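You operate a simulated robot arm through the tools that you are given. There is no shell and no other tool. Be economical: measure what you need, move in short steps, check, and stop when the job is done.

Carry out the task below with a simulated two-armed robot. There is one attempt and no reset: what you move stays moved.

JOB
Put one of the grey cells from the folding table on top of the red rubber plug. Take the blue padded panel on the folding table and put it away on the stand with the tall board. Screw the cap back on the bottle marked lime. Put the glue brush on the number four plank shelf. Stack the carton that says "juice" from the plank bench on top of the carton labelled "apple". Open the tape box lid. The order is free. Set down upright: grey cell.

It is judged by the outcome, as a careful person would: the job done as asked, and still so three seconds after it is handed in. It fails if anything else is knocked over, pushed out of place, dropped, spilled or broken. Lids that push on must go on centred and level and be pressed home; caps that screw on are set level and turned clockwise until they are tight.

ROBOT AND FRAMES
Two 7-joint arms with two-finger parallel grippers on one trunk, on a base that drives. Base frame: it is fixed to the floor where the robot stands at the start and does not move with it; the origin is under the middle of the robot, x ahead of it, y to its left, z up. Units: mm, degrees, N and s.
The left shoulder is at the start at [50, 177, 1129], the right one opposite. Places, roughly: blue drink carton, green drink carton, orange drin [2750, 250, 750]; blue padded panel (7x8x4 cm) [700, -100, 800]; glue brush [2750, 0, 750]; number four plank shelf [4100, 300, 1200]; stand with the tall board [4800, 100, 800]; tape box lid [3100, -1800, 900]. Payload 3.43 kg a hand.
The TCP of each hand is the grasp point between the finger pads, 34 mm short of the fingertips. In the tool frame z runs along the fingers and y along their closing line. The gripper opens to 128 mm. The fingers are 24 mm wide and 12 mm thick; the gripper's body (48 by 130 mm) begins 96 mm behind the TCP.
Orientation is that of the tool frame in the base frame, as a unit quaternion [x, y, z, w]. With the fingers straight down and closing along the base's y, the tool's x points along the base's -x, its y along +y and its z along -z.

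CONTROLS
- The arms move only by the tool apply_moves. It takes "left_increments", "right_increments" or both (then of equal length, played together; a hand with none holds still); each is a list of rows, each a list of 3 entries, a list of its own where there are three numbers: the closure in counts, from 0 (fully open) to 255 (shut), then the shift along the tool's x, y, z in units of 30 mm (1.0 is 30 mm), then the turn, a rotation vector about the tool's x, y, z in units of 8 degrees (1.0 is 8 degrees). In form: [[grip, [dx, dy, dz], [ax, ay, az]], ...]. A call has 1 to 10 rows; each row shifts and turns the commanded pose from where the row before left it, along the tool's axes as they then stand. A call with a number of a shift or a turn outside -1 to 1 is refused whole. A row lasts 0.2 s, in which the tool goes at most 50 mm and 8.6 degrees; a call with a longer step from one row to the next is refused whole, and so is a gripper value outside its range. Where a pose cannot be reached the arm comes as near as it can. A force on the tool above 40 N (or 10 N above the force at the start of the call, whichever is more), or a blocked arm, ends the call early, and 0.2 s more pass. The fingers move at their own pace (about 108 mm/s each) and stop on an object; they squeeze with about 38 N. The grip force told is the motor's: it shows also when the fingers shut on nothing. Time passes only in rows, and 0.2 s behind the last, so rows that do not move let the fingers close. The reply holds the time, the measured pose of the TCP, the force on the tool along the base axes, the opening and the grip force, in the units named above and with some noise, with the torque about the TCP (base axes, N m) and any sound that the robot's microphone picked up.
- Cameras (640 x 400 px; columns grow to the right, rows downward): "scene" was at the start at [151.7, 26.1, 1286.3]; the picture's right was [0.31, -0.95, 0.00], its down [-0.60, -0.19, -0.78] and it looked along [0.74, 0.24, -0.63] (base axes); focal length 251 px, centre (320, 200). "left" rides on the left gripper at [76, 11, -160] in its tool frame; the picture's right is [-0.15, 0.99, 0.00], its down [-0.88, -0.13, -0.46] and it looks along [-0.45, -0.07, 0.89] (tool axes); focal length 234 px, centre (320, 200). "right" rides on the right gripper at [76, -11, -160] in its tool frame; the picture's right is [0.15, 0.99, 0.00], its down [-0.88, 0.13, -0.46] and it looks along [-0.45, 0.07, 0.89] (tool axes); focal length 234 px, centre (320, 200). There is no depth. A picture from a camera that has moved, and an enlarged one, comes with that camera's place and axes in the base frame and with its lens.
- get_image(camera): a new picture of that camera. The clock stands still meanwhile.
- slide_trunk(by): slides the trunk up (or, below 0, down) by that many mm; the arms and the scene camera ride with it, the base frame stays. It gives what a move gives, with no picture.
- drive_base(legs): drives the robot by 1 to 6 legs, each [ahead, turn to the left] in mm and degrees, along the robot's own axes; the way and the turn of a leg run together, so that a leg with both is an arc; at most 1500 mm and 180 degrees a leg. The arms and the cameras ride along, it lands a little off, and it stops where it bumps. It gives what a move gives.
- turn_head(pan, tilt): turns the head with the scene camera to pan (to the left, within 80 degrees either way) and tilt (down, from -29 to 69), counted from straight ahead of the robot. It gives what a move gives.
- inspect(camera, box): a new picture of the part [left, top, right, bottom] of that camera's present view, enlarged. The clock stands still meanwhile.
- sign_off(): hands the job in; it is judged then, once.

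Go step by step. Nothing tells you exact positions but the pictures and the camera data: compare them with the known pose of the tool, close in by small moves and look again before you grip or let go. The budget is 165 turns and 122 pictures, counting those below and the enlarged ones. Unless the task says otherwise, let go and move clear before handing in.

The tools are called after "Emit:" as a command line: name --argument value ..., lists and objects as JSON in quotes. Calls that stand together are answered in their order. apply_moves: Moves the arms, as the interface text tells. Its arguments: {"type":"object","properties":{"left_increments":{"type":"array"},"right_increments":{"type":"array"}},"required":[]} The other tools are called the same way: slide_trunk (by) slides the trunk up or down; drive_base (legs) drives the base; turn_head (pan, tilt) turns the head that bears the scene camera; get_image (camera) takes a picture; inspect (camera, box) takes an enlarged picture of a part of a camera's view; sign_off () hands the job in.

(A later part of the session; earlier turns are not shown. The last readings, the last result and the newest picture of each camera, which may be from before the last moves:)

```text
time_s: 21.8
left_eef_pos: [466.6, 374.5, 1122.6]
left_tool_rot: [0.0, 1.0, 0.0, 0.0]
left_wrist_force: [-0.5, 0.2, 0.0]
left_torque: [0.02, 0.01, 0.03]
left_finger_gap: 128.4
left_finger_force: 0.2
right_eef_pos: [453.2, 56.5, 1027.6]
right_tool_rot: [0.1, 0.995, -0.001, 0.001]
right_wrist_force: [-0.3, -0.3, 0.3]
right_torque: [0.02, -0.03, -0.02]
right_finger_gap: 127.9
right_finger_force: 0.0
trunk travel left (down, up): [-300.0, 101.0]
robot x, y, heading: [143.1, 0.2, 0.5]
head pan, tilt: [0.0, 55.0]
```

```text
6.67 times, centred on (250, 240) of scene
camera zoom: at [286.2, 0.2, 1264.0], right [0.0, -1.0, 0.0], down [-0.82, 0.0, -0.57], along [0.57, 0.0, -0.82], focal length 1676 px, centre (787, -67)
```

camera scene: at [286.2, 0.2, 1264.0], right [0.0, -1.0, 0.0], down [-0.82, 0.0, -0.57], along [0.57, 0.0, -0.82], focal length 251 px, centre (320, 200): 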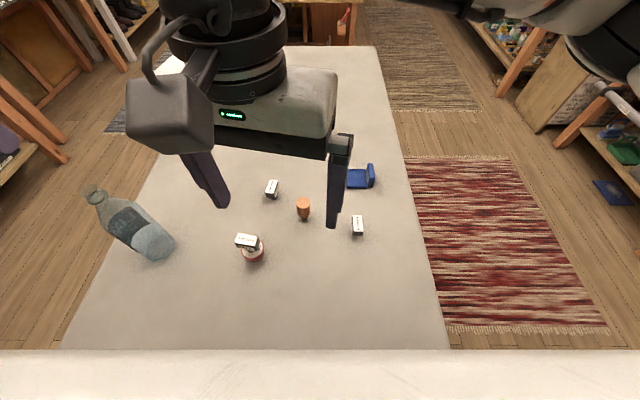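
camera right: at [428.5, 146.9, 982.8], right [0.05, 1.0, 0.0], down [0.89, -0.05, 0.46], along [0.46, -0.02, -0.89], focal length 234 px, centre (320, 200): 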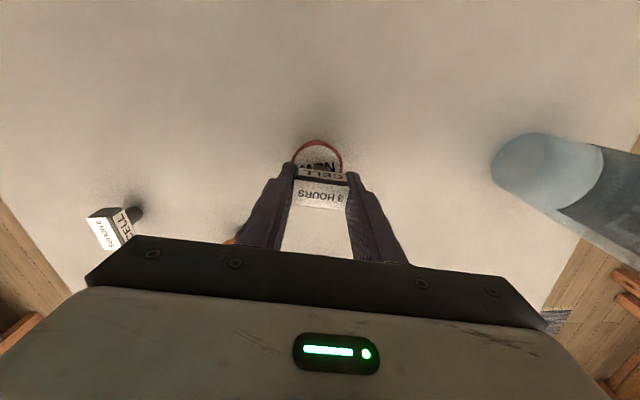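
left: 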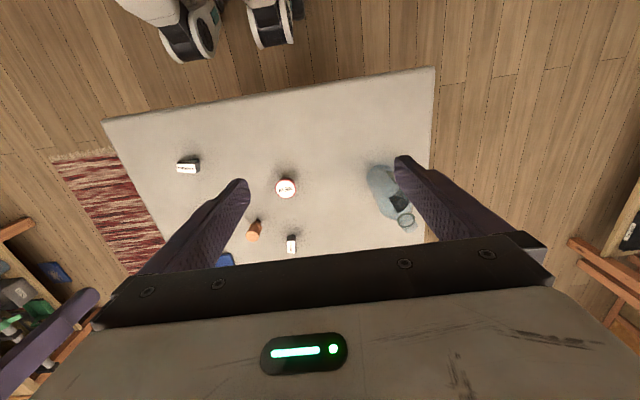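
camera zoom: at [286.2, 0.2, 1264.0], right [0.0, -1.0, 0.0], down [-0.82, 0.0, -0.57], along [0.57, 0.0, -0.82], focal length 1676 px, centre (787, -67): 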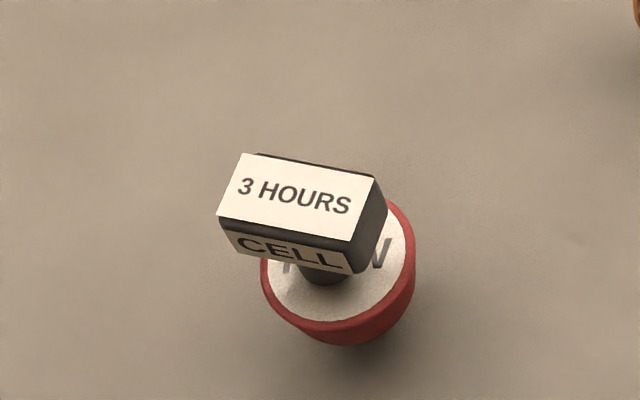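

The cell stands upright on the red plug. Next the cap: clear the right hand to its side, then bring the left hand out towards the cap at ≈(830,95).

Emit:
apply_moves --right_increments '[[0, [-0.15, -0.95, 0], [0, 0, -0.16]], [0, [-0.15, -0.95, 0], [0, 0, -0.16]], [0, [-0.15, -0.95, 0], [0, 0, -0.16]], [0, [-0.15, -0.95, 0], [0, 0, -0.16]], [0, [-0.15, -0.95, 0], [0, 0, -0.16]], [0, [-0.15, -0.95, 0], [0, 0, -0.16]], [0, [-0.15, -0.95, 0], [0, 0, -0.16]], [0, [-0.15, -0.95, 0], [0, 0, -0.16]], [0, [-0.15, -0.95, 0], [0, 0, -0.16]]]'

Emit:
apply_moves --left_increments '[[0, [-0.8, -0.8, 0], [0, 0, 0]], [0, [-0.8, -0.8, 0], [0, 0, 0]], [0, [-0.8, -0.8, 0], [0, 0, 0]], [0, [-0.8, -0.8, 0.4], [0, 0, 0]], [0, [-0.8, -0.8, 0.4], [0, 0, 0]], [0, [-0.8, -0.8, 0.4], [0, 0, 0]], [0, [-0.8, -0.8, 0.4], [0, 0, 0]], [0, [-0.8, -0.8, 0.4], [0, 0, 0]], [0, [-0.8, -0.8, 0.4], [0, 0, 0]], [0, [-0.8, -0.8, 0.4], [0, 0, 0]]]'

Emit:
slide_trunk --by -120

Emit:
get_image --camera "left"

Emit:
get_image --camera "scene"

```text
time_s: 23.8
left_eef_pos: [466.5, 374.2, 1122.5]
left_tool_rot: [-0.001, 1.0, 0.0, 0.0]
left_wrist_force: [0.4, -0.8, -0.3]
left_torque: [-0.02, 0.03, -0.02]
left_finger_gap: 128.2
left_finger_force: 0.0
right_eef_pos: [463.3, -203.1, 1026.7]
right_tool_rot: [-0.001, 1.0, 0.001, 0.0]
right_wrist_force: [-0.3, 0.4, 0.5]
right_torque: [0.01, 0.01, -0.02]
right_finger_gap: 128.2
right_finger_force: 0.0
trunk travel left (down, up): [-300.0, 101.0]
robot x, y, heading: [141.7, -0.0, 0.4]
head pan, tilt: [0.0, 55.0]
```

```text
time_s: 26.0
left_eef_pos: [709.7, 136.7, 1037.6]
left_tool_rot: [-0.001, 1.0, 0.0, 0.0]
left_wrist_force: [-0.3, -0.5, -0.1]
left_torque: [0.02, 0.02, 0.0]
left_finger_gap: 128.1
left_finger_force: 0.0
right_eef_pos: [465.4, -202.7, 1027.6]
right_tool_rot: [0.0, 1.0, 0.001, 0.0]
right_wrist_force: [0.0, 0.5, -0.1]
right_torque: [0.02, -0.02, 0.03]
right_finger_gap: 128.0
right_finger_force: 0.0
trunk travel left (down, up): [-300.0, 101.0]
robot x, y, heading: [143.6, 1.1, 0.3]
head pan, tilt: [0.0, 55.0]
```

```text
time_s: 27.5
left_eef_pos: [709.5, 138.3, 918.0]
left_tool_rot: [0.0, 1.0, 0.0, 0.0]
left_wrist_force: [0.2, -0.5, -1.2]
left_torque: [-0.01, -0.01, -0.02]
left_finger_gap: 128.1
left_finger_force: 0.0
right_eef_pos: [463.4, -203.4, 907.9]
right_tool_rot: [0.0, 1.0, 0.001, 0.001]
right_wrist_force: [-0.3, 0.7, 1.0]
right_torque: [0.0, -0.01, -0.01]
right_finger_gap: 127.9
right_finger_force: 0.1
trunk travel left (down, up): [-180.0, 221.0]
robot x, y, heading: [140.5, 0.5, 0.3]
head pan, tilt: [0.0, 55.0]
```

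```text
84 pictures are left
camera left: at [633.6, 150.6, 1079.2], right [0.14, 0.99, 0.0], down [0.88, -0.13, 0.46], along [0.45, -0.07, -0.89], focal length 234 px, centre (320, 200)
```

left: 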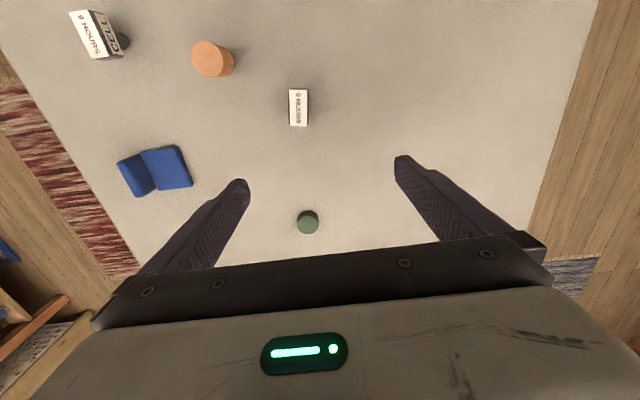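

```text
83 pictures are left
camera scene: at [286.3, 0.6, 1144.0], right [0.0, -1.0, 0.0], down [-0.82, 0.0, -0.57], along [0.57, 0.0, -0.82], focal length 251 px, centre (320, 200)
```

scene: 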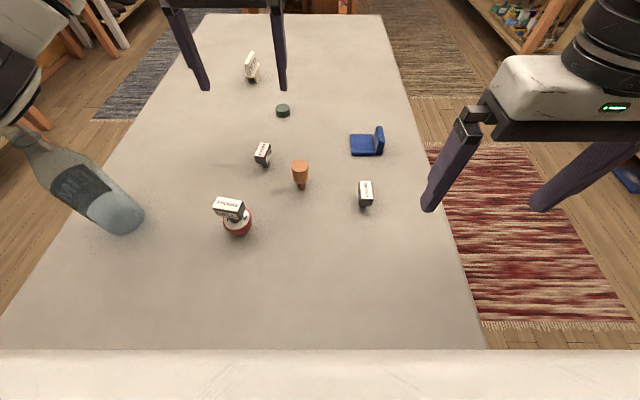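

The left elbow may be near the bottle's neck; I'll check with the head before extending further.

Emit:
turn_head --pan 50 --tilt 40

Emit:
get_image --camera "scene"

```text
time_s: 28.7
left_eef_pos: [709.8, 137.7, 918.4]
left_tool_rot: [0.0, 1.0, 0.0, 0.0]
left_wrist_force: [0.7, -0.9, -0.6]
left_torque: [0.01, -0.03, 0.04]
left_finger_gap: 127.9
left_finger_force: 0.2
right_eef_pos: [463.9, -204.1, 907.6]
right_tool_rot: [0.0, 1.0, -0.001, 0.0]
right_wrist_force: [0.0, -0.1, -0.5]
right_torque: [0.02, -0.01, 0.0]
right_finger_gap: 128.0
right_finger_force: 0.1
trunk travel left (down, up): [-180.0, 221.0]
robot x, y, heading: [149.3, 0.9, 0.4]
head pan, tilt: [50.0, 40.0]
```

```text
82 pictures are left
camera scene: at [268.8, 65.6, 1164.6], right [0.77, -0.64, 0.0], down [-0.41, -0.49, -0.77], along [0.49, 0.59, -0.64], focal length 251 px, centre (320, 200)
```

scene: 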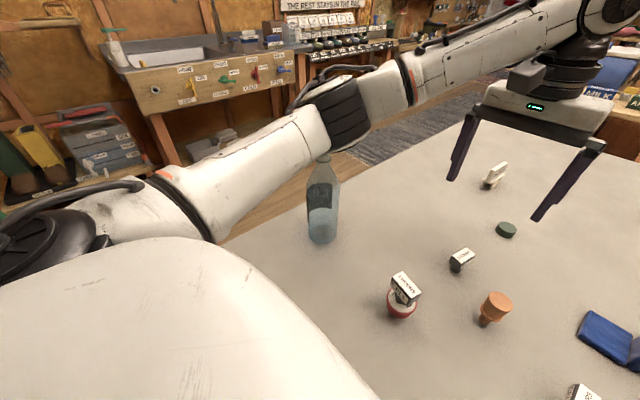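

The elbow passes very close above the bottle neck, so I'll raise the trunk again and reach with the arm alone.

Emit:
slide_trunk --by 120

Emit:
apply_moves --left_increments '[[0, [-1, -0.35, 0.5], [0, 0, 0]], [0, [-1, -0.35, 0.5], [0, 0, 0]], [0, [-1, -0.35, 0.6], [0, 0, 0]], [0, [-0.8, -0.35, 0.7], [0, 0, 0]], [0, [0, 0, 0.7], [0, 0, 0]], [0, [0, 0, 0], [0, 0, 0]]]'

Emit:
get_image --camera "scene"

Emit:
get_image --camera "left"

```text
time_s: 30.2
left_eef_pos: [710.3, 137.0, 1037.3]
left_tool_rot: [-0.001, 1.0, 0.0, 0.0]
left_wrist_force: [-0.7, -0.2, 0.1]
left_torque: [0.0, 0.02, -0.04]
left_finger_gap: 128.0
left_finger_force: 0.1
right_eef_pos: [463.8, -202.3, 1027.0]
right_tool_rot: [-0.001, 1.0, 0.0, -0.001]
right_wrist_force: [-0.7, 0.5, -0.5]
right_torque: [0.01, -0.01, 0.03]
right_finger_gap: 128.1
right_finger_force: 0.0
trunk travel left (down, up): [-300.0, 101.0]
robot x, y, heading: [143.0, -0.1, 0.4]
head pan, tilt: [50.0, 40.0]
```

```text
time_s: 31.6
left_eef_pos: [787.4, 120.2, 952.0]
left_tool_rot: [0.0, 1.0, 0.001, -0.001]
left_wrist_force: [0.5, -0.3, 0.6]
left_torque: [0.0, -0.05, -0.05]
left_finger_gap: 128.1
left_finger_force: 0.0
left hand out of reach, approached as far as the arm can: row 3, 4
right_eef_pos: [464.4, -202.5, 1027.5]
right_tool_rot: [0.001, 1.0, 0.0, 0.0]
right_wrist_force: [0.3, 0.4, -0.3]
right_torque: [-0.02, -0.01, 0.0]
right_finger_gap: 128.0
right_finger_force: 0.0
trunk travel left (down, up): [-300.0, 101.0]
robot x, y, heading: [145.2, 0.6, 0.3]
head pan, tilt: [50.0, 40.0]
```

```text
81 pictures are left
camera scene: at [268.6, 65.5, 1284.7], right [0.77, -0.64, 0.0], down [-0.41, -0.49, -0.77], along [0.49, 0.59, -0.64], focal length 251 px, centre (320, 200)
```

scene: 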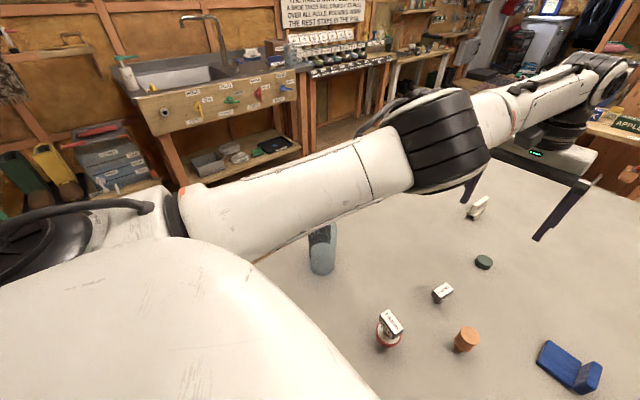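

```text
80 pictures are left
camera left: at [712.6, 132.3, 1112.3], right [0.14, 0.99, 0.0], down [0.88, -0.13, 0.45], along [0.45, -0.07, -0.89], focal length 234 px, centre (320, 200)
```

left: 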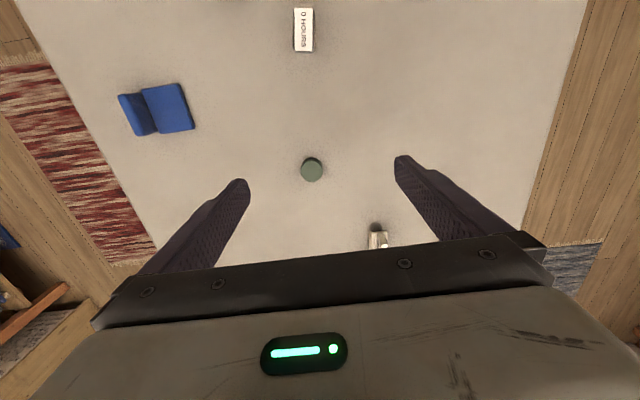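

Tool-down reach ends at x≈787, cap is at (838,99), z≈750. I'll retract, raise, and drive round to the table's left side, from which the cap and bottle are both in easy reach.

Emit:
apply_moves --left_increments '[[0, [0.3, 0, -1], [0, 0, 0]], [0, [0.8, 0.3, -0.9], [0, 0, 0]], [0, [0.9, 0.5, -0.9], [0, 0, 0]], [0, [1, 0.6, -0.9], [0, 0, 0]], [0, [1, 0.6, -0.9], [0, 0, 0]], [0, [1, 0.6, -0.7], [0, 0, 0]], [0, [1, 0.6, 0], [0, 0, 0]], [0, [1, 0.6, 0], [0, 0, 0]], [0, [1, 0.6, 0], [0, 0, 0]], [0, [1, 0.5, 0], [0, 0, 0]]]'

Emit:
slide_trunk --by 100

Emit:
drive_base --legs '[[-200, 0], [0, 90], [900, 0], [0, -90], [800, 0], [0, -90]]'

Emit:
turn_head --pan 0 --tilt 50

Emit:
get_image --camera "scene"

```text
time_s: 33.8
left_eef_pos: [745.4, 191.5, 1147.7]
left_tool_rot: [0.0, 1.0, 0.001, 0.001]
left_wrist_force: [-0.1, 0.5, 0.1]
left_torque: [-0.03, -0.03, 0.01]
left_finger_gap: 127.8
left_finger_force: 0.0
left hand out of reach, approached as far as the arm can: row 1, 2, 3, 4, 5, 6, 7, 8, 9, 10
right_eef_pos: [465.1, -201.9, 1027.1]
right_tool_rot: [0.0, 1.0, 0.0, -0.001]
right_wrist_force: [-0.1, -0.4, -0.4]
right_torque: [0.0, 0.03, -0.01]
right_finger_gap: 127.9
right_finger_force: 0.0
trunk travel left (down, up): [-300.0, 101.0]
robot x, y, heading: [143.4, 0.9, 0.4]
head pan, tilt: [50.0, 40.0]
```

```text
time_s: 35.1
left_eef_pos: [746.1, 191.6, 1249.3]
left_tool_rot: [0.0, 1.0, 0.0, 0.0]
left_wrist_force: [0.2, 0.7, -0.6]
left_torque: [-0.01, 0.0, -0.01]
left_finger_gap: 128.2
left_finger_force: 0.1
right_eef_pos: [465.2, -202.1, 1126.5]
right_tool_rot: [0.0, 1.0, -0.001, 0.0]
right_wrist_force: [0.6, 0.4, 0.5]
right_torque: [0.02, 0.0, 0.01]
right_finger_gap: 127.7
right_finger_force: 0.0
trunk travel left (down, up): [-400.0, 1.0]
robot x, y, heading: [145.5, -3.9, 0.5]
head pan, tilt: [50.0, 40.0]
```

```text
time_s: 43.9
left_eef_pos: [-290.2, 1305.2, 1248.1]
left_tool_rot: [0.718, -0.696, 0.004, -0.004]
left_wrist_force: [0.4, -0.8, 0.4]
left_torque: [0.03, 0.02, 0.03]
left_finger_gap: 128.1
left_finger_force: 0.0
right_eef_pos: [110.0, 1037.6, 1126.6]
right_tool_rot: [0.72, -0.694, -0.001, 0.0]
right_wrist_force: [0.3, -1.2, 0.3]
right_torque: [0.06, 0.01, -0.01]
right_finger_gap: 127.9
right_finger_force: 0.0
trunk travel left (down, up): [-400.0, 1.0]
robot x, y, heading: [-76.8, 713.0, 92.6]
head pan, tilt: [50.0, 40.0]
stopped in leg 3: the robot was blocked; the commanded pose is now the measured one
```

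```text
time_s: 45.1
left_eef_pos: [-288.9, 1306.2, 1247.0]
left_tool_rot: [0.719, -0.695, 0.005, -0.004]
left_wrist_force: [-0.4, 0.4, -1.2]
left_torque: [0.03, -0.02, 0.01]
left_finger_gap: 128.1
left_finger_force: 0.2
right_eef_pos: [110.8, 1039.7, 1127.2]
right_tool_rot: [0.719, -0.695, 0.0, 0.0]
right_wrist_force: [-0.4, 0.1, -0.8]
right_torque: [0.01, 0.01, 0.0]
right_finger_gap: 128.2
right_finger_force: 0.1
trunk travel left (down, up): [-400.0, 1.0]
robot x, y, heading: [-82.2, 710.0, 92.5]
head pan, tilt: [0.0, 50.0]
```

```text
79 pictures are left
camera scene: at [-86.3, 858.8, 1370.5], right [1.0, 0.04, 0.0], down [0.03, -0.77, -0.64], along [-0.03, 0.64, -0.77], focal length 251 px, centre (320, 200)
```

scene: 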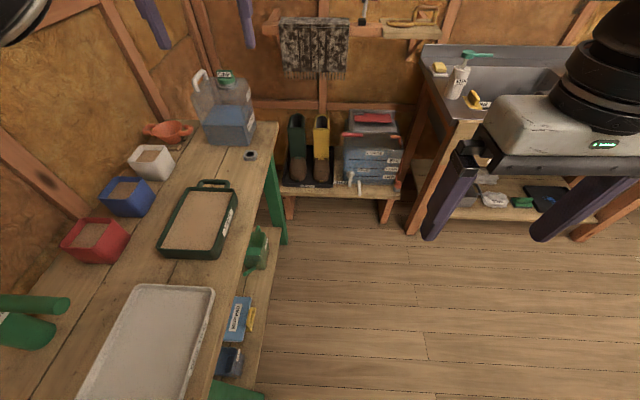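

I was stopped beside a left-hand bench (nothing appears disturbed). I'll pull the left hand in, back off a little, turn right and drive along the table's left side.

Emit:
apply_moves --left_increments '[[0, [1, 0, 0.3], [0, 0, 0]], [0, [1, 0, 0.3], [0, 0, 0]], [0, [1, 0, 0.3], [0, 0, 0]], [0, [1, 0, 0.3], [0, 0, 0]], [0, [1, 0, 0.3], [0, 0, 0]], [0, [1, 0, 0.3], [0, 0, 0]], [0, [1, 0, 0.3], [0, 0, 0]]]'

Emit:
drive_base --legs '[[-30, 0], [0, -92]]'

Emit:
get_image --camera "scene"

```text
time_s: 46.7
left_eef_pos: [-285.2, 1304.0, 1248.8]
left_tool_rot: [0.718, -0.696, 0.004, -0.004]
left_wrist_force: [-0.2, -0.1, 0.5]
left_torque: [0.02, -0.01, -0.01]
left_finger_gap: 127.9
left_finger_force: 0.1
left hand out of reach, approached as far as the arm can: row 1, 2, 3, 4, 5, 6, 7
right_eef_pos: [110.3, 1040.2, 1126.4]
right_tool_rot: [0.719, -0.695, 0.0, 0.001]
right_wrist_force: [0.4, -0.1, 0.0]
right_torque: [-0.01, -0.01, 0.02]
right_finger_gap: 127.8
right_finger_force: 0.2
trunk travel left (down, up): [-400.0, 1.0]
robot x, y, heading: [-80.9, 709.6, 92.5]
head pan, tilt: [0.0, 50.0]
```

```text
time_s: 51.5
left_eef_pos: [524.3, 853.7, 1249.3]
left_tool_rot: [0.012, 1.0, -0.005, -0.001]
left_wrist_force: [0.7, -0.4, 0.2]
left_torque: [0.02, 0.01, -0.01]
left_finger_gap: 128.1
left_finger_force: 0.0
right_eef_pos: [236.8, 473.9, 1126.0]
right_tool_rot: [0.01, 1.0, 0.001, 0.0]
right_wrist_force: [0.0, -0.3, 0.2]
right_torque: [-0.01, -0.02, -0.01]
right_finger_gap: 127.9
right_finger_force: 0.0
trunk travel left (down, up): [-400.0, 1.0]
robot x, y, heading: [-77.8, 680.1, -0.6]
head pan, tilt: [0.0, 50.0]
```

```text
78 pictures are left
camera scene: at [68.5, 680.4, 1370.5], right [-0.01, -1.0, 0.0], down [-0.77, 0.01, -0.64], along [0.64, -0.01, -0.77], focal length 251 px, centre (320, 200)
```

scene: 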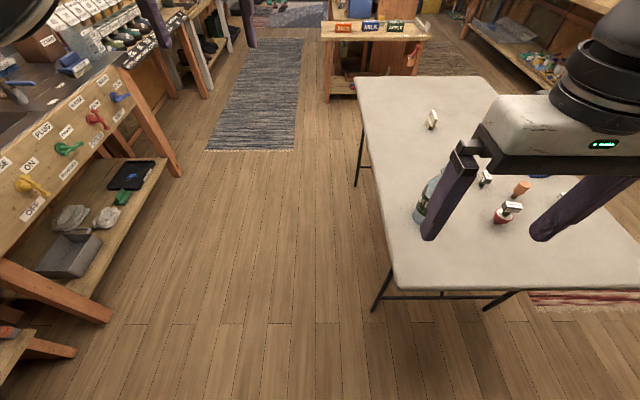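

The left arm seems wedged at its stretch limit; I'll try lowering it to recover freedom.

Emit:
apply_moves --left_increments '[[0, [0, 0, 1], [0, 0, 0]], [0, [0, 0, 1], [0, 0, 0]], [0, [0, 0, 1], [0, 0, 0]], [0, [0, 0, 1], [0, 0, 0]], [0, [0.5, 0, 1], [0, 0, 0]], [0, [1, 0, 0.5], [0, 0, 0]], [0, [1, 0, 0], [0, 0, 0]], [0, [1, 0, 0], [0, 0, 0]], [0, [1, 0, 0], [0, 0, 0]], [0, [1, 0, 0], [0, 0, 0]]]'

```text
time_s: 53.7
left_eef_pos: [555.4, 845.7, 1162.1]
left_tool_rot: [0.011, 1.0, -0.007, -0.003]
left_wrist_force: [0.9, -0.1, 0.6]
left_torque: [0.02, -0.03, -0.01]
left_finger_gap: 127.9
left_finger_force: 0.0
left hand out of reach, approached as far as the arm can: row 1, 2, 3, 4, 5, 6, 7, 8, 9, 10
right_eef_pos: [237.7, 474.9, 1127.3]
right_tool_rot: [0.011, 1.0, 0.001, -0.001]
right_wrist_force: [0.0, -0.6, -0.4]
right_torque: [0.03, 0.0, 0.03]
right_finger_gap: 128.2
right_finger_force: 0.1
trunk travel left (down, up): [-400.0, 1.0]
robot x, y, heading: [-80.1, 682.6, -0.8]
head pan, tilt: [0.0, 50.0]
```

Still at the limit (elbow probably straight). I'll look at the arm.

Emit:
turn_head --pan 40 --tilt 10

Emit:
get_image --camera "scene"

```text
time_s: 54.8
left_eef_pos: [554.6, 845.3, 1161.2]
left_tool_rot: [0.011, 1.0, -0.006, -0.003]
left_wrist_force: [0.3, -0.1, 0.6]
left_torque: [0.02, 0.01, -0.02]
left_finger_gap: 128.2
left_finger_force: 0.1
right_eef_pos: [237.5, 474.8, 1126.9]
right_tool_rot: [0.01, 1.0, 0.002, -0.001]
right_wrist_force: [-0.9, 0.3, -0.5]
right_torque: [0.04, 0.0, 0.0]
right_finger_gap: 128.0
right_finger_force: 0.1
trunk travel left (down, up): [-400.0, 1.0]
robot x, y, heading: [-79.0, 681.5, -0.7]
head pan, tilt: [40.0, 10.0]
```

```text
77 pictures are left
camera scene: at [63.5, 740.4, 1432.3], right [0.63, -0.77, 0.0], down [-0.13, -0.11, -0.98], along [0.76, 0.62, -0.17], focal length 251 px, centre (320, 200)
```

scene: 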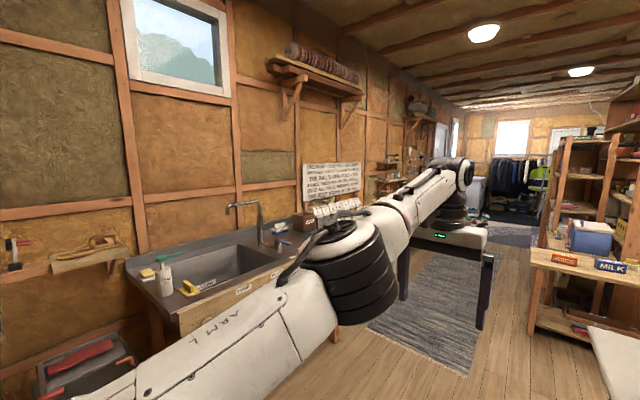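

The arm is almost straight. I'll try a sideways-and-down small move with holds to let the solver bend the elbow.

Emit:
apply_moves --left_increments '[[0, [0.3, 0.3, 0.3], [0, 0, 0]], [0, [0, 0, 0], [0, 0, 0]], [0, [0.3, 0.8, 0.3], [0, 0, 0]], [0, [0.3, 0.8, 0.3], [0, 0, 0]], [0, [0.3, 0.8, 0.3], [0, 0, 0]], [0, [0, 0, 0], [0, 0, 0]]]'

Emit:
inspect --camera "scene" --box '[290, 150, 370, 220]'

```text
time_s: 56.2
left_eef_pos: [564.0, 903.3, 1143.6]
left_tool_rot: [0.011, 1.0, -0.006, -0.003]
left_wrist_force: [-0.9, -0.1, -0.9]
left_torque: [0.01, -0.02, 0.02]
left_finger_gap: 128.2
left_finger_force: 0.0
left hand out of reach, approached as far as the arm can: row 1, 3, 4, 5
right_eef_pos: [237.9, 473.9, 1127.1]
right_tool_rot: [0.011, 1.0, 0.001, 0.0]
right_wrist_force: [0.1, -0.3, 0.1]
right_torque: [0.01, 0.01, -0.03]
right_finger_gap: 127.8
right_finger_force: 0.1
trunk travel left (down, up): [-400.0, 1.0]
robot x, y, heading: [-78.3, 682.9, -0.7]
head pan, tilt: [40.0, 10.0]
```

```text
5.71 times, centred on (330, 185) of scene
camera zoom: at [63.3, 739.9, 1432.4], right [0.63, -0.77, 0.0], down [-0.13, -0.11, -0.98], along [0.76, 0.62, -0.17], focal length 1437 px, centre (263, 286)
```

zoom: 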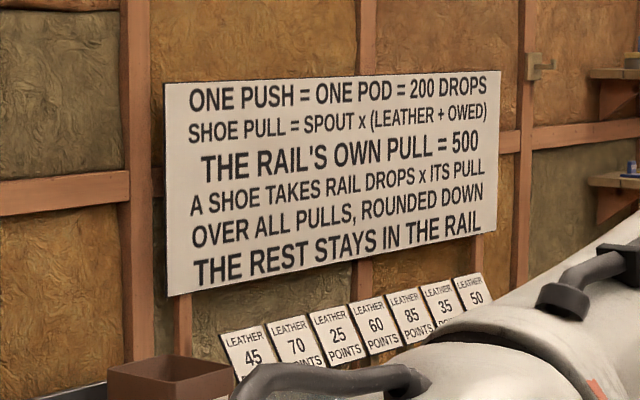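

The notices are unrelated. I'll bring the left hand further down (free floor below here) to get away from the joint limit.

Emit:
apply_moves --left_increments '[[0, [-0.2, 0, 1], [0, 0, 0]], [0, [-0.2, 0, 1], [0, 0, 0]], [0, [-0.1, 0, 1], [0, 0, 0]], [0, [0, 0, 1], [0, 0, 0]], [0, [0, 0, 1], [0, 0, 0]], [0, [0, 0, 1], [0, 0, 0]], [0, [0.5, 0, 0.5], [0, 0, 0]], [0, [1, 0, 0], [0, 0, 0]], [0, [1, 0, 0], [0, 0, 0]]]'

```text
time_s: 58.2
left_eef_pos: [581.0, 901.1, 943.3]
left_tool_rot: [0.011, 1.0, -0.007, -0.003]
left_wrist_force: [0.7, 0.7, -0.1]
left_torque: [0.0, 0.0, 0.03]
left_finger_gap: 127.9
left_finger_force: 0.1
left hand out of reach, approached as far as the arm can: row 5, 7, 8, 9
right_eef_pos: [237.0, 473.9, 1127.6]
right_tool_rot: [0.01, 1.0, 0.001, -0.001]
right_wrist_force: [0.0, 0.0, -0.7]
right_torque: [0.03, 0.04, 0.01]
right_finger_gap: 128.1
right_finger_force: 0.1
trunk travel left (down, up): [-400.0, 1.0]
robot x, y, heading: [-79.2, 678.9, -0.8]
head pan, tilt: [40.0, 10.0]
```

I'll stretch outward through straight and come back in, to flip the elbow to its normal side.

Emit:
apply_moves --left_increments '[[0, [-1, 0, 0], [0, 0, 0]], [0, [-1, 0, 0], [0, 0, 0]], [0, [-1, 0, 0], [0, 0, 0]], [0, [-1, 0, -0.3], [0, 0, 0]], [0, [0, 0, 0], [0, 0, 0]], [0, [0, 0, 0], [0, 0, 0]]]'

Emit:
get_image --camera "scene"

```text
time_s: 59.6
left_eef_pos: [583.2, 904.2, 956.8]
left_tool_rot: [0.011, 1.0, -0.007, -0.002]
left_wrist_force: [0.1, -0.7, -0.6]
left_torque: [0.01, -0.02, 0.01]
left_finger_gap: 128.1
left_finger_force: 0.0
left hand out of reach, approached as far as the arm can: row 1, 2, 3, 4
right_eef_pos: [237.8, 474.3, 1127.0]
right_tool_rot: [0.011, 1.0, 0.001, -0.001]
right_wrist_force: [0.5, -0.3, -0.4]
right_torque: [-0.01, 0.04, 0.01]
right_finger_gap: 127.9
right_finger_force: 0.1
trunk travel left (down, up): [-400.0, 1.0]
robot x, y, heading: [-78.1, 681.7, -0.4]
head pan, tilt: [40.0, 10.0]
```

```text
75 pictures are left
camera scene: at [63.3, 740.4, 1432.4], right [0.63, -0.77, 0.0], down [-0.13, -0.11, -0.98], along [0.76, 0.62, -0.17], focal length 251 px, centre (320, 200)
```

scene: 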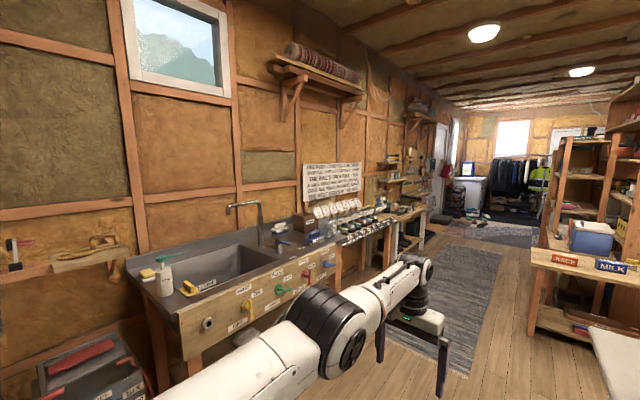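

I'll add a tilt of the fingers outward while moving inward to break the singular posture.

Emit:
apply_moves --left_increments '[[0, [0.3, 0, 0], [0, -1, 0]], [0, [0.3, 0, 0], [0, -1, 0]], [0, [0.5, 0, 0], [0, -1, 0]], [0, [0.7, 0, 0], [0, -1, 0]], [0, [1, 0, 0], [0, 0, 0]], [0, [1, 0, 0], [0, 0, 0]], [0, [1, 0, 0], [0, 0, 0]], [0, [0, 0, 0], [0, 0, 0]]]'

```text
time_s: 61.4
left_eef_pos: [684.5, 898.6, 860.6]
left_tool_rot: [0.009, 0.962, -0.01, 0.274]
left_wrist_force: [0.0, -0.6, 0.1]
left_torque: [0.0, 0.01, -0.02]
left_finger_gap: 127.8
left_finger_force: 0.1
left hand out of reach, approached as far as the arm can: row 1, 2, 3, 4, 5, 6, 7
right_eef_pos: [236.8, 475.2, 1127.0]
right_tool_rot: [0.01, 1.0, 0.001, -0.001]
right_wrist_force: [-0.3, -0.2, -0.5]
right_torque: [0.01, -0.01, 0.02]
right_finger_gap: 127.8
right_finger_force: 0.1
trunk travel left (down, up): [-400.0, 1.0]
robot x, y, heading: [-79.4, 681.6, -0.5]
head pan, tilt: [40.0, 10.0]
```

I'll use motion towards the body centre (right), which is the elbow's natural flexing direction, to unlock it.

Emit:
apply_moves --left_increments '[[0, [0, -1, 0], [0, 0, 0]], [0, [0, -1, 0], [0, 0, 0]], [0, [0.2, -1, 0], [0, 0, 0]], [0, [0.3, -1, 0], [0, 0, 0]], [0, [0.4, -1, 0], [0, 0, 0]], [0, [0.5, -1, 0], [0, 0, 0]], [0, [1, -0.5, 0], [0, 0, 0]], [0, [1, 0, 0], [0, 0, 0]], [0, [1, 0, 0], [0, 0, 0]]]'

```text
time_s: 63.4
left_eef_pos: [565.8, 704.6, 798.8]
left_tool_rot: [0.009, 0.961, -0.009, 0.275]
left_wrist_force: [-0.9, -0.8, 0.6]
left_torque: [-0.01, 0.02, 0.01]
left_finger_gap: 128.0
left_finger_force: 0.1
left hand out of reach, approached as far as the arm can: row 2
right_eef_pos: [236.3, 473.7, 1126.5]
right_tool_rot: [0.01, 1.0, 0.001, -0.001]
right_wrist_force: [0.4, 0.3, -0.2]
right_torque: [-0.03, -0.01, -0.01]
right_finger_gap: 128.2
right_finger_force: 0.2
trunk travel left (down, up): [-400.0, 1.0]
robot x, y, heading: [-81.8, 682.4, -0.4]
head pan, tilt: [40.0, 10.0]
```

Unlocked. Now un-tilt and bring the left hand back to a compact, raised posture.

Emit:
apply_moves --left_increments '[[0, [0, 0, 0], [0, 1, 0]], [0, [0, 0, 0], [0, 1, 0]], [0, [0, 0, 0], [0, 1, 0]], [0, [0, 0, 0], [0, 1, 0]], [0, [0.9, 0.4, -1], [0, 0, 0]], [0, [0.9, 0.4, -1], [0, 0, 0]], [0, [0.9, 0.4, -1], [0, 0, 0]], [0, [0.9, 0.4, -1], [0, 0, 0]], [0, [0.9, 0.4, -1], [0, 0, 0]], [0, [0.9, 0.4, -1], [0, 0, 0]]]'

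Emit:
apply_moves --left_increments '[[0, [0.9, 0.4, -1], [0, 0, 0]], [0, [0.9, 0.4, -1], [0, 0, 0]], [0, [0.7, 0.4, -1], [0, 0, 0]], [0, [0, 0.4, -1], [0, 0, 0]], [0, [0, 0.4, -1], [0, 0, 0]]]'

Emit:
drive_base --legs '[[0, 40], [290, 0], [0, -40], [590, 0], [0, -90]]'

Emit:
turn_head --pan 0 --tilt 55

Emit:
get_image --camera "scene"

```text
time_s: 65.8
left_eef_pos: [435.9, 819.1, 940.0]
left_tool_rot: [0.0, 0.991, 0.017, 0.134]
left_wrist_force: [-0.3, -0.5, 1.0]
left_torque: [-0.02, -0.01, 0.02]
left_finger_gap: 127.9
left_finger_force: 0.1
left hand out of reach, approached as far as the arm can: row 3, 4, 9, 10
right_eef_pos: [238.9, 474.4, 1127.2]
right_tool_rot: [0.01, 1.0, 0.0, -0.001]
right_wrist_force: [0.6, 0.0, 0.6]
right_torque: [-0.01, -0.02, -0.03]
right_finger_gap: 128.0
right_finger_force: 0.1
trunk travel left (down, up): [-400.0, 1.0]
robot x, y, heading: [-77.9, 686.3, -0.6]
head pan, tilt: [40.0, 10.0]
stopped in row 10 (left hand): the arm was blocked; the commanded pose is now the measured one
```

```text
time_s: 66.6
left_eef_pos: [430.6, 873.8, 988.8]
left_tool_rot: [-0.012, 0.976, 0.042, 0.211]
left_wrist_force: [0.2, 0.3, 0.6]
left_torque: [0.02, -0.06, 0.01]
left_finger_gap: 127.9
left_finger_force: 0.2
left hand out of reach, approached as far as the arm can: row 1, 2, 3
right_eef_pos: [237.5, 474.1, 1127.3]
right_tool_rot: [0.011, 1.0, 0.002, -0.001]
right_wrist_force: [-0.4, -0.3, -0.3]
right_torque: [0.02, -0.03, 0.03]
right_finger_gap: 127.9
right_finger_force: 0.1
trunk travel left (down, up): [-400.0, 1.0]
robot x, y, heading: [-79.8, 683.5, -0.9]
head pan, tilt: [40.0, 10.0]
stopped in row 3 (left hand): the arm was blocked; the commanded pose is now the measured one
```

```text
time_s: 79.0
left_eef_pos: [945.5, 362.6, 987.7]
left_tool_rot: [0.668, 0.713, -0.114, 0.181]
left_wrist_force: [-0.4, -0.7, -0.1]
left_torque: [0.0, -0.04, 0.04]
left_finger_gap: 127.9
left_finger_force: 0.0
right_eef_pos: [538.8, 540.0, 1127.7]
right_tool_rot: [0.7, 0.714, 0.002, 0.0]
right_wrist_force: [0.0, 0.4, -0.3]
right_torque: [-0.01, 0.02, 0.02]
right_finger_gap: 128.1
right_finger_force: 0.0
trunk travel left (down, up): [-400.0, 1.0]
robot x, y, heading: [735.9, 862.1, -88.1]
head pan, tilt: [40.0, 10.0]
```

```text
time_s: 80.1
left_eef_pos: [948.2, 363.8, 987.7]
left_tool_rot: [0.667, 0.713, -0.115, 0.181]
left_wrist_force: [-0.5, -1.2, 0.3]
left_torque: [-0.01, 0.0, 0.02]
left_finger_gap: 128.1
left_finger_force: 0.0
right_eef_pos: [538.8, 539.0, 1126.2]
right_tool_rot: [0.699, 0.715, 0.002, 0.0]
right_wrist_force: [-1.0, -0.1, 0.1]
right_torque: [-0.01, -0.03, 0.03]
right_finger_gap: 128.1
right_finger_force: 0.1
trunk travel left (down, up): [-400.0, 1.0]
robot x, y, heading: [734.9, 864.8, -88.5]
head pan, tilt: [0.0, 55.0]
```

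```text
74 pictures are left
camera scene: at [739.4, 721.3, 1364.0], right [-1.0, -0.03, 0.0], down [-0.03, 0.82, -0.57], along [0.02, -0.57, -0.82], focal length 251 px, centre (320, 200)
```

scene: 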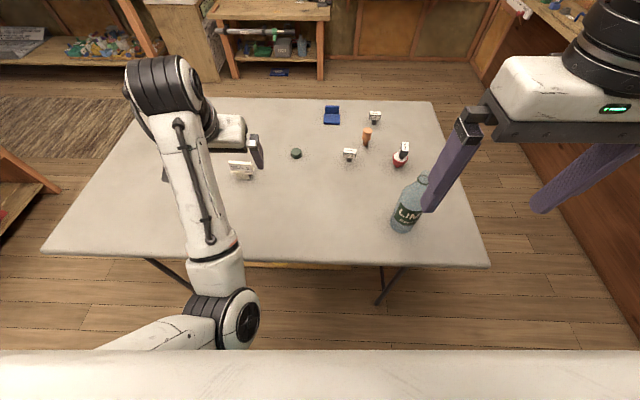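

The left arm now has its elbow low and in front, but usable. Driving 200 mm closer, then I'll bring the left hand over the cap while levelling it.

Emit:
drive_base --legs '[[200, -1]]'

Emit:
apply_moves --left_increments '[[0, [0, -0.6, 0], [0, 0.4, 0]], [0, [0, -0.6, 0], [0, 0.4, 0]], [0, [0, -0.6, 0], [0, 0.5, 0]], [0, [0, -0.6, 0], [0, 0.5, 0]], [0, [0, -0.6, 0], [0, 0.5, 0]], [0, [0, 0, 0], [0, 0.4, 0]], [0, [0, 0, 0], [0, 0.3, 0]]]'

Emit:
get_image --camera "left"

Emit:
get_image --camera "scene"

```text
time_s: 81.7
left_eef_pos: [941.0, 154.6, 986.8]
left_tool_rot: [0.674, 0.706, -0.116, 0.181]
left_wrist_force: [-0.6, 0.1, 0.2]
left_torque: [0.03, -0.02, -0.01]
left_finger_gap: 127.8
left_finger_force: 0.0
right_eef_pos: [537.3, 338.8, 1127.0]
right_tool_rot: [0.706, 0.708, 0.001, -0.001]
right_wrist_force: [-0.1, -0.1, 0.1]
right_torque: [0.06, 0.0, 0.01]
right_finger_gap: 127.9
right_finger_force: 0.0
trunk travel left (down, up): [-400.0, 1.0]
robot x, y, heading: [739.1, 663.8, -89.7]
head pan, tilt: [0.0, 55.0]
```

```text
time_s: 83.2
left_eef_pos: [890.9, 165.5, 843.1]
left_tool_rot: [0.673, 0.734, 0.09, 0.007]
left_wrist_force: [0.1, 0.9, 0.6]
left_torque: [-0.05, 0.01, -0.02]
left_finger_gap: 128.2
left_finger_force: 0.1
left hand out of reach, approached as far as the arm can: row 1, 2, 3, 4, 5, 6, 7
right_eef_pos: [537.6, 340.2, 1126.9]
right_tool_rot: [0.707, 0.708, 0.002, 0.0]
right_wrist_force: [-1.0, -0.8, -0.4]
right_torque: [-0.03, 0.0, -0.04]
right_finger_gap: 127.9
right_finger_force: 0.0
trunk travel left (down, up): [-400.0, 1.0]
robot x, y, heading: [740.0, 662.1, -89.5]
head pan, tilt: [0.0, 55.0]
stopped in row 7 (left hand): the arm was blocked; the commanded pose is now the measured one
```

```text
73 pictures are left
camera left: at [873.2, 223.7, 1011.7], right [0.99, -0.07, 0.12], down [-0.1, -0.94, 0.33], along [0.1, -0.34, -0.94], focal length 234 px, centre (320, 200)
```

left: 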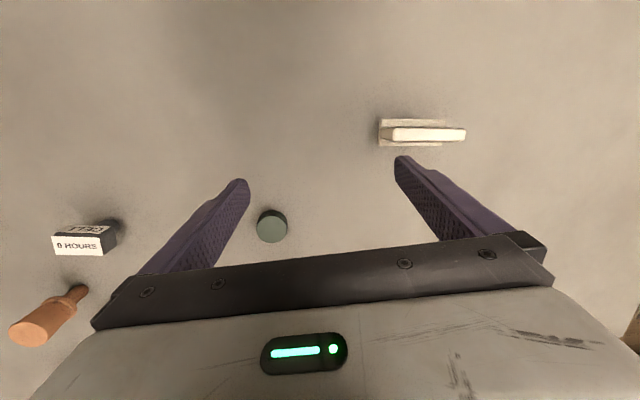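

```text
72 pictures are left
camera scene: at [741.0, 518.1, 1364.0], right [-1.0, -0.01, 0.0], down [-0.01, 0.82, -0.57], along [0.01, -0.57, -0.82], focal length 251 px, centre (320, 200)
```

scene: 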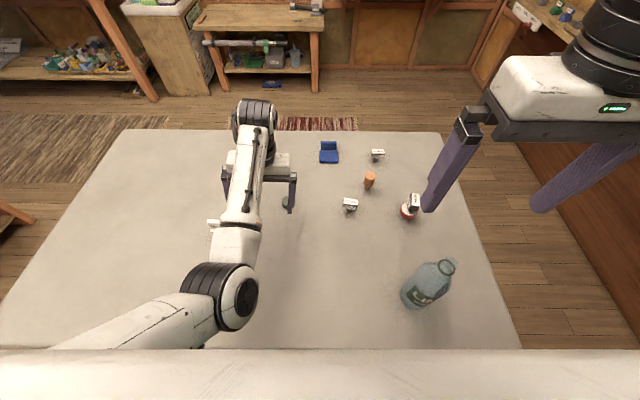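

The left arm is in a bad branch. I'll back away from the table and re-extend it in free space to flip the elbow back.

Emit:
drive_base --legs '[[-400, 0]]'

Emit:
apply_moves --left_increments '[[0, [-0.5, 0, -0.5], [0, 0, 0]], [0, [-1, 0, -0.7], [0, 0, 0]], [0, [-1, 0, -0.7], [0, 0, 0]], [0, [-1, 0, -0.7], [0, 0, 0]], [0, [-1, 0, -0.5], [0, 0, 0]], [0, [-1, 0, 0], [0, 0, 0]], [0, [0, 0, 0], [0, 0, 0]]]'

Emit:
turn_head --pan 35 --tilt 25

Emit:
get_image --camera "scene"

```text
time_s: 85.6
left_eef_pos: [889.4, 562.4, 844.2]
left_tool_rot: [0.67, 0.737, 0.089, 0.008]
left_wrist_force: [-0.5, 0.7, 0.0]
left_torque: [-0.02, -0.02, 0.0]
left_finger_gap: 128.1
left_finger_force: 0.1
right_eef_pos: [534.4, 735.1, 1126.8]
right_tool_rot: [0.704, 0.71, 0.0, 0.0]
right_wrist_force: [-0.5, 0.1, -0.5]
right_torque: [-0.01, 0.0, -0.02]
right_finger_gap: 128.2
right_finger_force: 0.0
trunk travel left (down, up): [-400.0, 1.0]
robot x, y, heading: [735.1, 1053.7, -89.0]
head pan, tilt: [0.0, 55.0]
```

```text
time_s: 87.2
left_eef_pos: [889.3, 445.8, 915.9]
left_tool_rot: [0.669, 0.738, 0.09, 0.007]
left_wrist_force: [-0.1, 0.0, -0.5]
left_torque: [0.03, 0.0, 0.01]
left_finger_gap: 128.0
left_finger_force: 0.1
left hand out of reach, approached as far as the arm can: row 5, 6
right_eef_pos: [533.4, 734.3, 1126.2]
right_tool_rot: [0.704, 0.71, 0.001, -0.001]
right_wrist_force: [0.0, -0.8, -1.0]
right_torque: [-0.01, -0.02, -0.03]
right_finger_gap: 128.2
right_finger_force: 0.1
trunk travel left (down, up): [-400.0, 1.0]
robot x, y, heading: [730.6, 1055.4, -89.0]
head pan, tilt: [0.0, 55.0]
```

```text
time_s: 88.2
left_eef_pos: [889.5, 445.9, 915.0]
left_tool_rot: [0.669, 0.738, 0.089, 0.006]
left_wrist_force: [0.7, 1.0, 1.0]
left_torque: [-0.03, 0.0, 0.03]
left_finger_gap: 127.9
left_finger_force: 0.0
right_eef_pos: [535.5, 733.1, 1128.4]
right_tool_rot: [0.704, 0.71, 0.001, 0.0]
right_wrist_force: [0.3, 0.1, -0.4]
right_torque: [0.02, 0.05, 0.0]
right_finger_gap: 128.1
right_finger_force: 0.1
trunk travel left (down, up): [-400.0, 1.0]
robot x, y, heading: [732.7, 1054.2, -89.1]
head pan, tilt: [35.0, 25.0]
```

```text
71 pictures are left
camera scene: at [788.8, 911.5, 1407.9], right [-0.81, -0.59, 0.0], down [-0.25, 0.34, -0.91], along [0.53, -0.73, -0.42], focal length 251 px, centre (320, 200)
```

scene: 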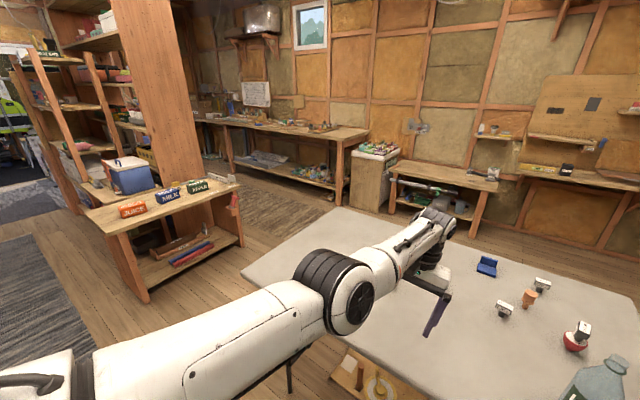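

The arm is straight with its hinge in the vertical plane; lowering the hand from here should put the elbow up. I'll back off 200 mm further so there is free floor below.

Emit:
drive_base --legs '[[-200, 0]]'

Emit:
apply_moves --left_increments '[[0, [-0.3, 0, 1], [0, 0, 0]], [0, [0, 0, 1], [0, 0, 0]], [0, [0, 0, 1], [0, 0, 0]], [0, [0, 0, 1], [0, 0, 0]], [0, [0.3, 0, 1], [0, 0, 0]], [0, [0.6, 0, 1], [0, 0, 0]], [0, [0.8, 0, 0.7], [0, 0, 0]], [0, [1, 0, 0], [0, 0, 0]], [0, [1, 0, 0], [0, 0, 0]]]'

Emit:
get_image --camera "scene"

```text
time_s: 89.9
left_eef_pos: [885.5, 647.8, 913.6]
left_tool_rot: [0.67, 0.737, 0.089, 0.008]
left_wrist_force: [-0.2, 0.3, 0.4]
left_torque: [-0.02, 0.01, 0.01]
left_finger_gap: 128.1
left_finger_force: 0.1
right_eef_pos: [529.7, 936.9, 1127.4]
right_tool_rot: [0.704, 0.71, 0.001, 0.0]
right_wrist_force: [0.5, 0.3, 0.8]
right_torque: [-0.01, 0.01, 0.02]
right_finger_gap: 128.1
right_finger_force: 0.1
trunk travel left (down, up): [-400.0, 1.0]
robot x, y, heading: [727.6, 1260.2, -89.3]
head pan, tilt: [35.0, 25.0]
```

```text
time_s: 91.9
left_eef_pos: [904.5, 792.3, 732.5]
left_tool_rot: [0.671, 0.736, 0.089, 0.008]
left_wrist_force: [0.5, -0.4, -0.5]
left_torque: [-0.02, -0.02, -0.02]
left_finger_gap: 127.9
left_finger_force: 0.0
left hand out of reach, approached as far as the arm can: row 1, 3, 4
right_eef_pos: [530.9, 937.4, 1126.1]
right_tool_rot: [0.704, 0.71, 0.001, 0.0]
right_wrist_force: [0.8, -0.4, -0.2]
right_torque: [-0.01, 0.03, -0.03]
right_finger_gap: 128.0
right_finger_force: 0.1
trunk travel left (down, up): [-400.0, 1.0]
robot x, y, heading: [729.4, 1254.9, -88.9]
head pan, tilt: [35.0, 25.0]
```

```text
70 pictures are left
camera scene: at [785.0, 1113.5, 1408.1], right [-0.81, -0.59, 0.0], down [-0.25, 0.34, -0.91], along [0.53, -0.73, -0.42], focal length 251 px, centre (320, 200)
```

scene: 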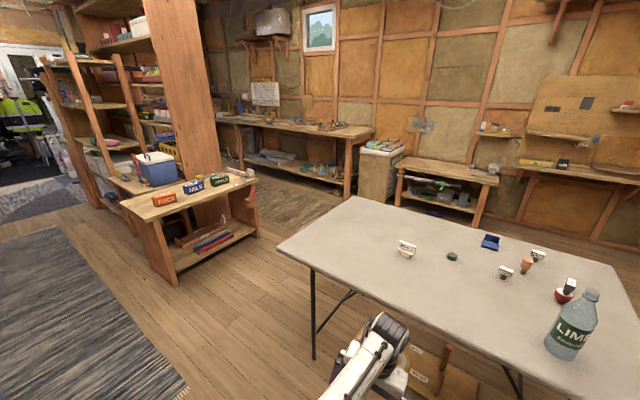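

Let me look further down to see the elbow.

Emit:
turn_head --pan 35 --tilt 60

Emit:
get_image --camera "scene"

```text
time_s: 92.9
left_eef_pos: [902.9, 792.2, 731.5]
left_tool_rot: [0.67, 0.737, 0.09, 0.007]
left_wrist_force: [-0.9, 0.2, -0.4]
left_torque: [0.04, 0.05, -0.03]
left_finger_gap: 127.8
left_finger_force: 0.0
right_eef_pos: [529.8, 935.0, 1126.5]
right_tool_rot: [0.704, 0.71, 0.002, 0.0]
right_wrist_force: [0.8, 0.1, 0.4]
right_torque: [-0.01, -0.02, 0.0]
right_finger_gap: 128.0
right_finger_force: 0.0
trunk travel left (down, up): [-400.0, 1.0]
robot x, y, heading: [728.5, 1252.2, -88.9]
head pan, tilt: [35.0, 60.0]
```

```text
69 pictures are left
camera scene: at [770.0, 1133.6, 1358.0], right [-0.81, -0.59, 0.0], down [-0.51, 0.7, -0.5], along [0.29, -0.4, -0.87], focal length 251 px, centre (320, 200)
```

scene: 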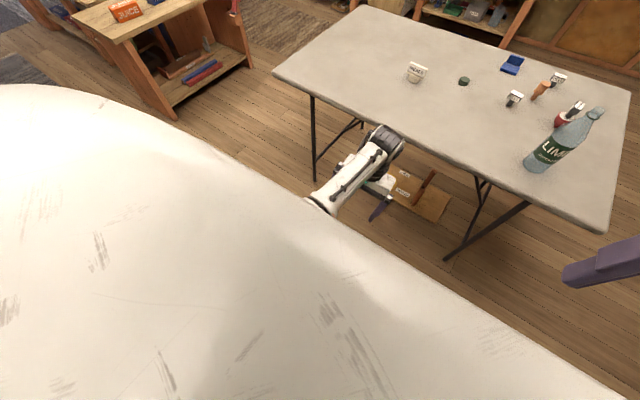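

The elbow is low (human-like), which is workable. I'll level the left tool and raise it to see whether it obeys.

Emit:
apply_moves --left_increments '[[0, [0, 0, 0], [0.47, -0.44, 0]], [0, [0, 0, 0], [0.47, -0.44, 0]], [0, [-0.2, 0, -1], [0, 0, 0]], [0, [-0.2, 0, -1], [0, 0, 0]], [0, [-0.2, 0, -1], [0, 0, 0]], [0, [-0.2, 0, -1], [0, 0, 0]], [0, [0, 0, -1], [0, 0, 0]], [0, [0, 0, -1], [0, 0, 0]], [0, [0, 0, 0], [0, 0, 0]]]'

```text
time_s: 95.1
left_eef_pos: [934.7, 759.2, 874.3]
left_tool_rot: [0.662, 0.748, 0.027, 0.017]
left_wrist_force: [0.1, -0.9, 0.1]
left_torque: [0.02, -0.02, 0.01]
left_finger_gap: 128.0
left_finger_force: 0.0
left hand out of reach, approached as far as the arm can: row 7, 8
right_eef_pos: [530.3, 936.8, 1127.0]
right_tool_rot: [0.704, 0.71, 0.001, 0.0]
right_wrist_force: [-0.1, -0.4, -0.7]
right_torque: [0.02, 0.01, 0.02]
right_finger_gap: 128.1
right_finger_force: 0.1
trunk travel left (down, up): [-400.0, 1.0]
robot x, y, heading: [727.3, 1258.4, -88.9]
head pan, tilt: [35.0, 60.0]
stopped in row 9 (left hand): the arm was blocked; the commanded pose is now the measured one
```

The left arm can't rise further in this posture, so I'll use the right arm for the cap. Reposition so that the cap is straight ahead and the bottle to the right.

Emit:
drive_base --legs '[[0, 40], [200, 0], [0, -41], [440, 0]]'

Emit:
turn_head --pan 0 --tilt 55

Emit:
get_image --camera "scene"

```text
time_s: 102.7
left_eef_pos: [1073.8, 179.3, 872.8]
left_tool_rot: [0.662, 0.749, 0.026, 0.018]
left_wrist_force: [0.3, 0.1, 0.0]
left_torque: [0.0, 0.01, -0.03]
left_finger_gap: 128.3
left_finger_force: 0.0
right_eef_pos: [669.8, 356.8, 1126.2]
right_tool_rot: [0.703, 0.711, 0.002, 0.0]
right_wrist_force: [0.3, -0.3, -0.8]
right_torque: [0.0, 0.02, -0.03]
right_finger_gap: 128.0
right_finger_force: 0.0
trunk travel left (down, up): [-400.0, 1.0]
robot x, y, heading: [869.5, 676.6, -88.9]
head pan, tilt: [35.0, 60.0]
```

```text
time_s: 103.7
left_eef_pos: [1074.4, 178.0, 875.1]
left_tool_rot: [0.662, 0.749, 0.026, 0.018]
left_wrist_force: [0.1, 0.1, -0.6]
left_torque: [-0.04, 0.01, -0.03]
left_finger_gap: 128.0
left_finger_force: 0.1
right_eef_pos: [670.4, 356.9, 1126.3]
right_tool_rot: [0.703, 0.711, 0.001, -0.001]
right_wrist_force: [-0.5, 0.3, -0.5]
right_torque: [0.03, -0.01, -0.01]
right_finger_gap: 127.8
right_finger_force: 0.1
trunk travel left (down, up): [-400.0, 1.0]
robot x, y, heading: [867.4, 678.9, -88.9]
head pan, tilt: [0.0, 55.0]
```

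```text
68 pictures are left
camera scene: at [871.1, 536.3, 1364.0], right [-1.0, -0.02, 0.0], down [-0.02, 0.82, -0.57], along [0.01, -0.57, -0.82], focal length 251 px, centre (320, 200)
```

scene: 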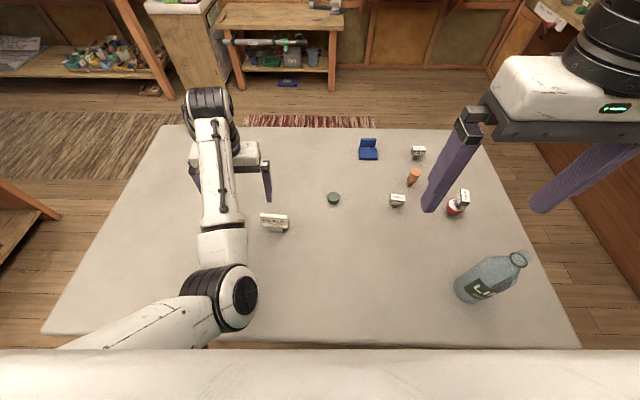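

Cap at (839,102). Move the right hand above it, at z≈865.

Emit:
apply_moves --right_increments '[[0, [-0.95, 0.63, 0.95], [0, 0, 0]], [0, [-0.95, 0.63, 0.95], [0, 0, 0]], [0, [-0.95, 0.63, 0.95], [0, 0, 0]], [0, [-0.95, 0.63, 0.95], [0, 0, 0]], [0, [-0.95, 0.63, 0.95], [0, 0, 0]], [0, [-0.95, 0.63, 0.95], [0, 0, 0]], [0, [-0.95, 0.63, 0.95], [0, 0, 0]], [0, [-0.95, 0.63, 0.95], [0, 0, 0]], [0, [-0.95, 0.63, 0.95], [0, 0, 0]]]'

Emit:
get_image --camera "right"

```text
time_s: 105.7
left_eef_pos: [1075.2, 179.0, 873.3]
left_tool_rot: [0.662, 0.749, 0.025, 0.018]
left_wrist_force: [-0.1, 0.3, -0.8]
left_torque: [-0.01, -0.01, 0.0]
left_finger_gap: 128.1
left_finger_force: 0.1
right_eef_pos: [842.4, 102.3, 870.1]
right_tool_rot: [0.702, 0.712, 0.001, 0.0]
right_wrist_force: [-0.1, 0.4, -0.6]
right_torque: [0.01, -0.01, -0.01]
right_finger_gap: 128.0
right_finger_force: 0.0
trunk travel left (down, up): [-400.0, 1.0]
robot x, y, heading: [869.8, 679.5, -88.8]
head pan, tilt: [0.0, 55.0]
```

```text
67 pictures are left
camera right: at [829.2, 176.9, 1028.4], right [0.99, 0.16, 0.0], down [0.14, -0.88, 0.46], along [0.07, -0.45, -0.89], focal length 234 px, centre (320, 200)
```

right: 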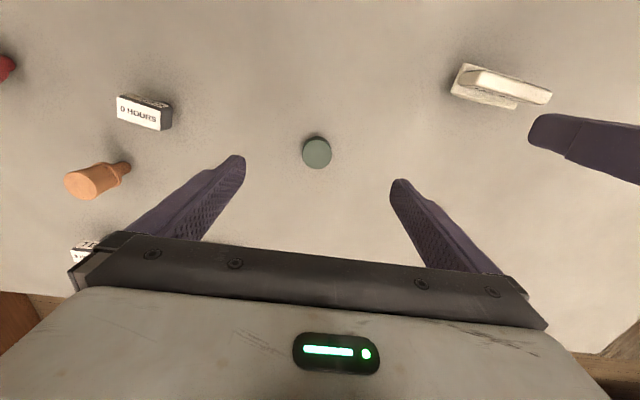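

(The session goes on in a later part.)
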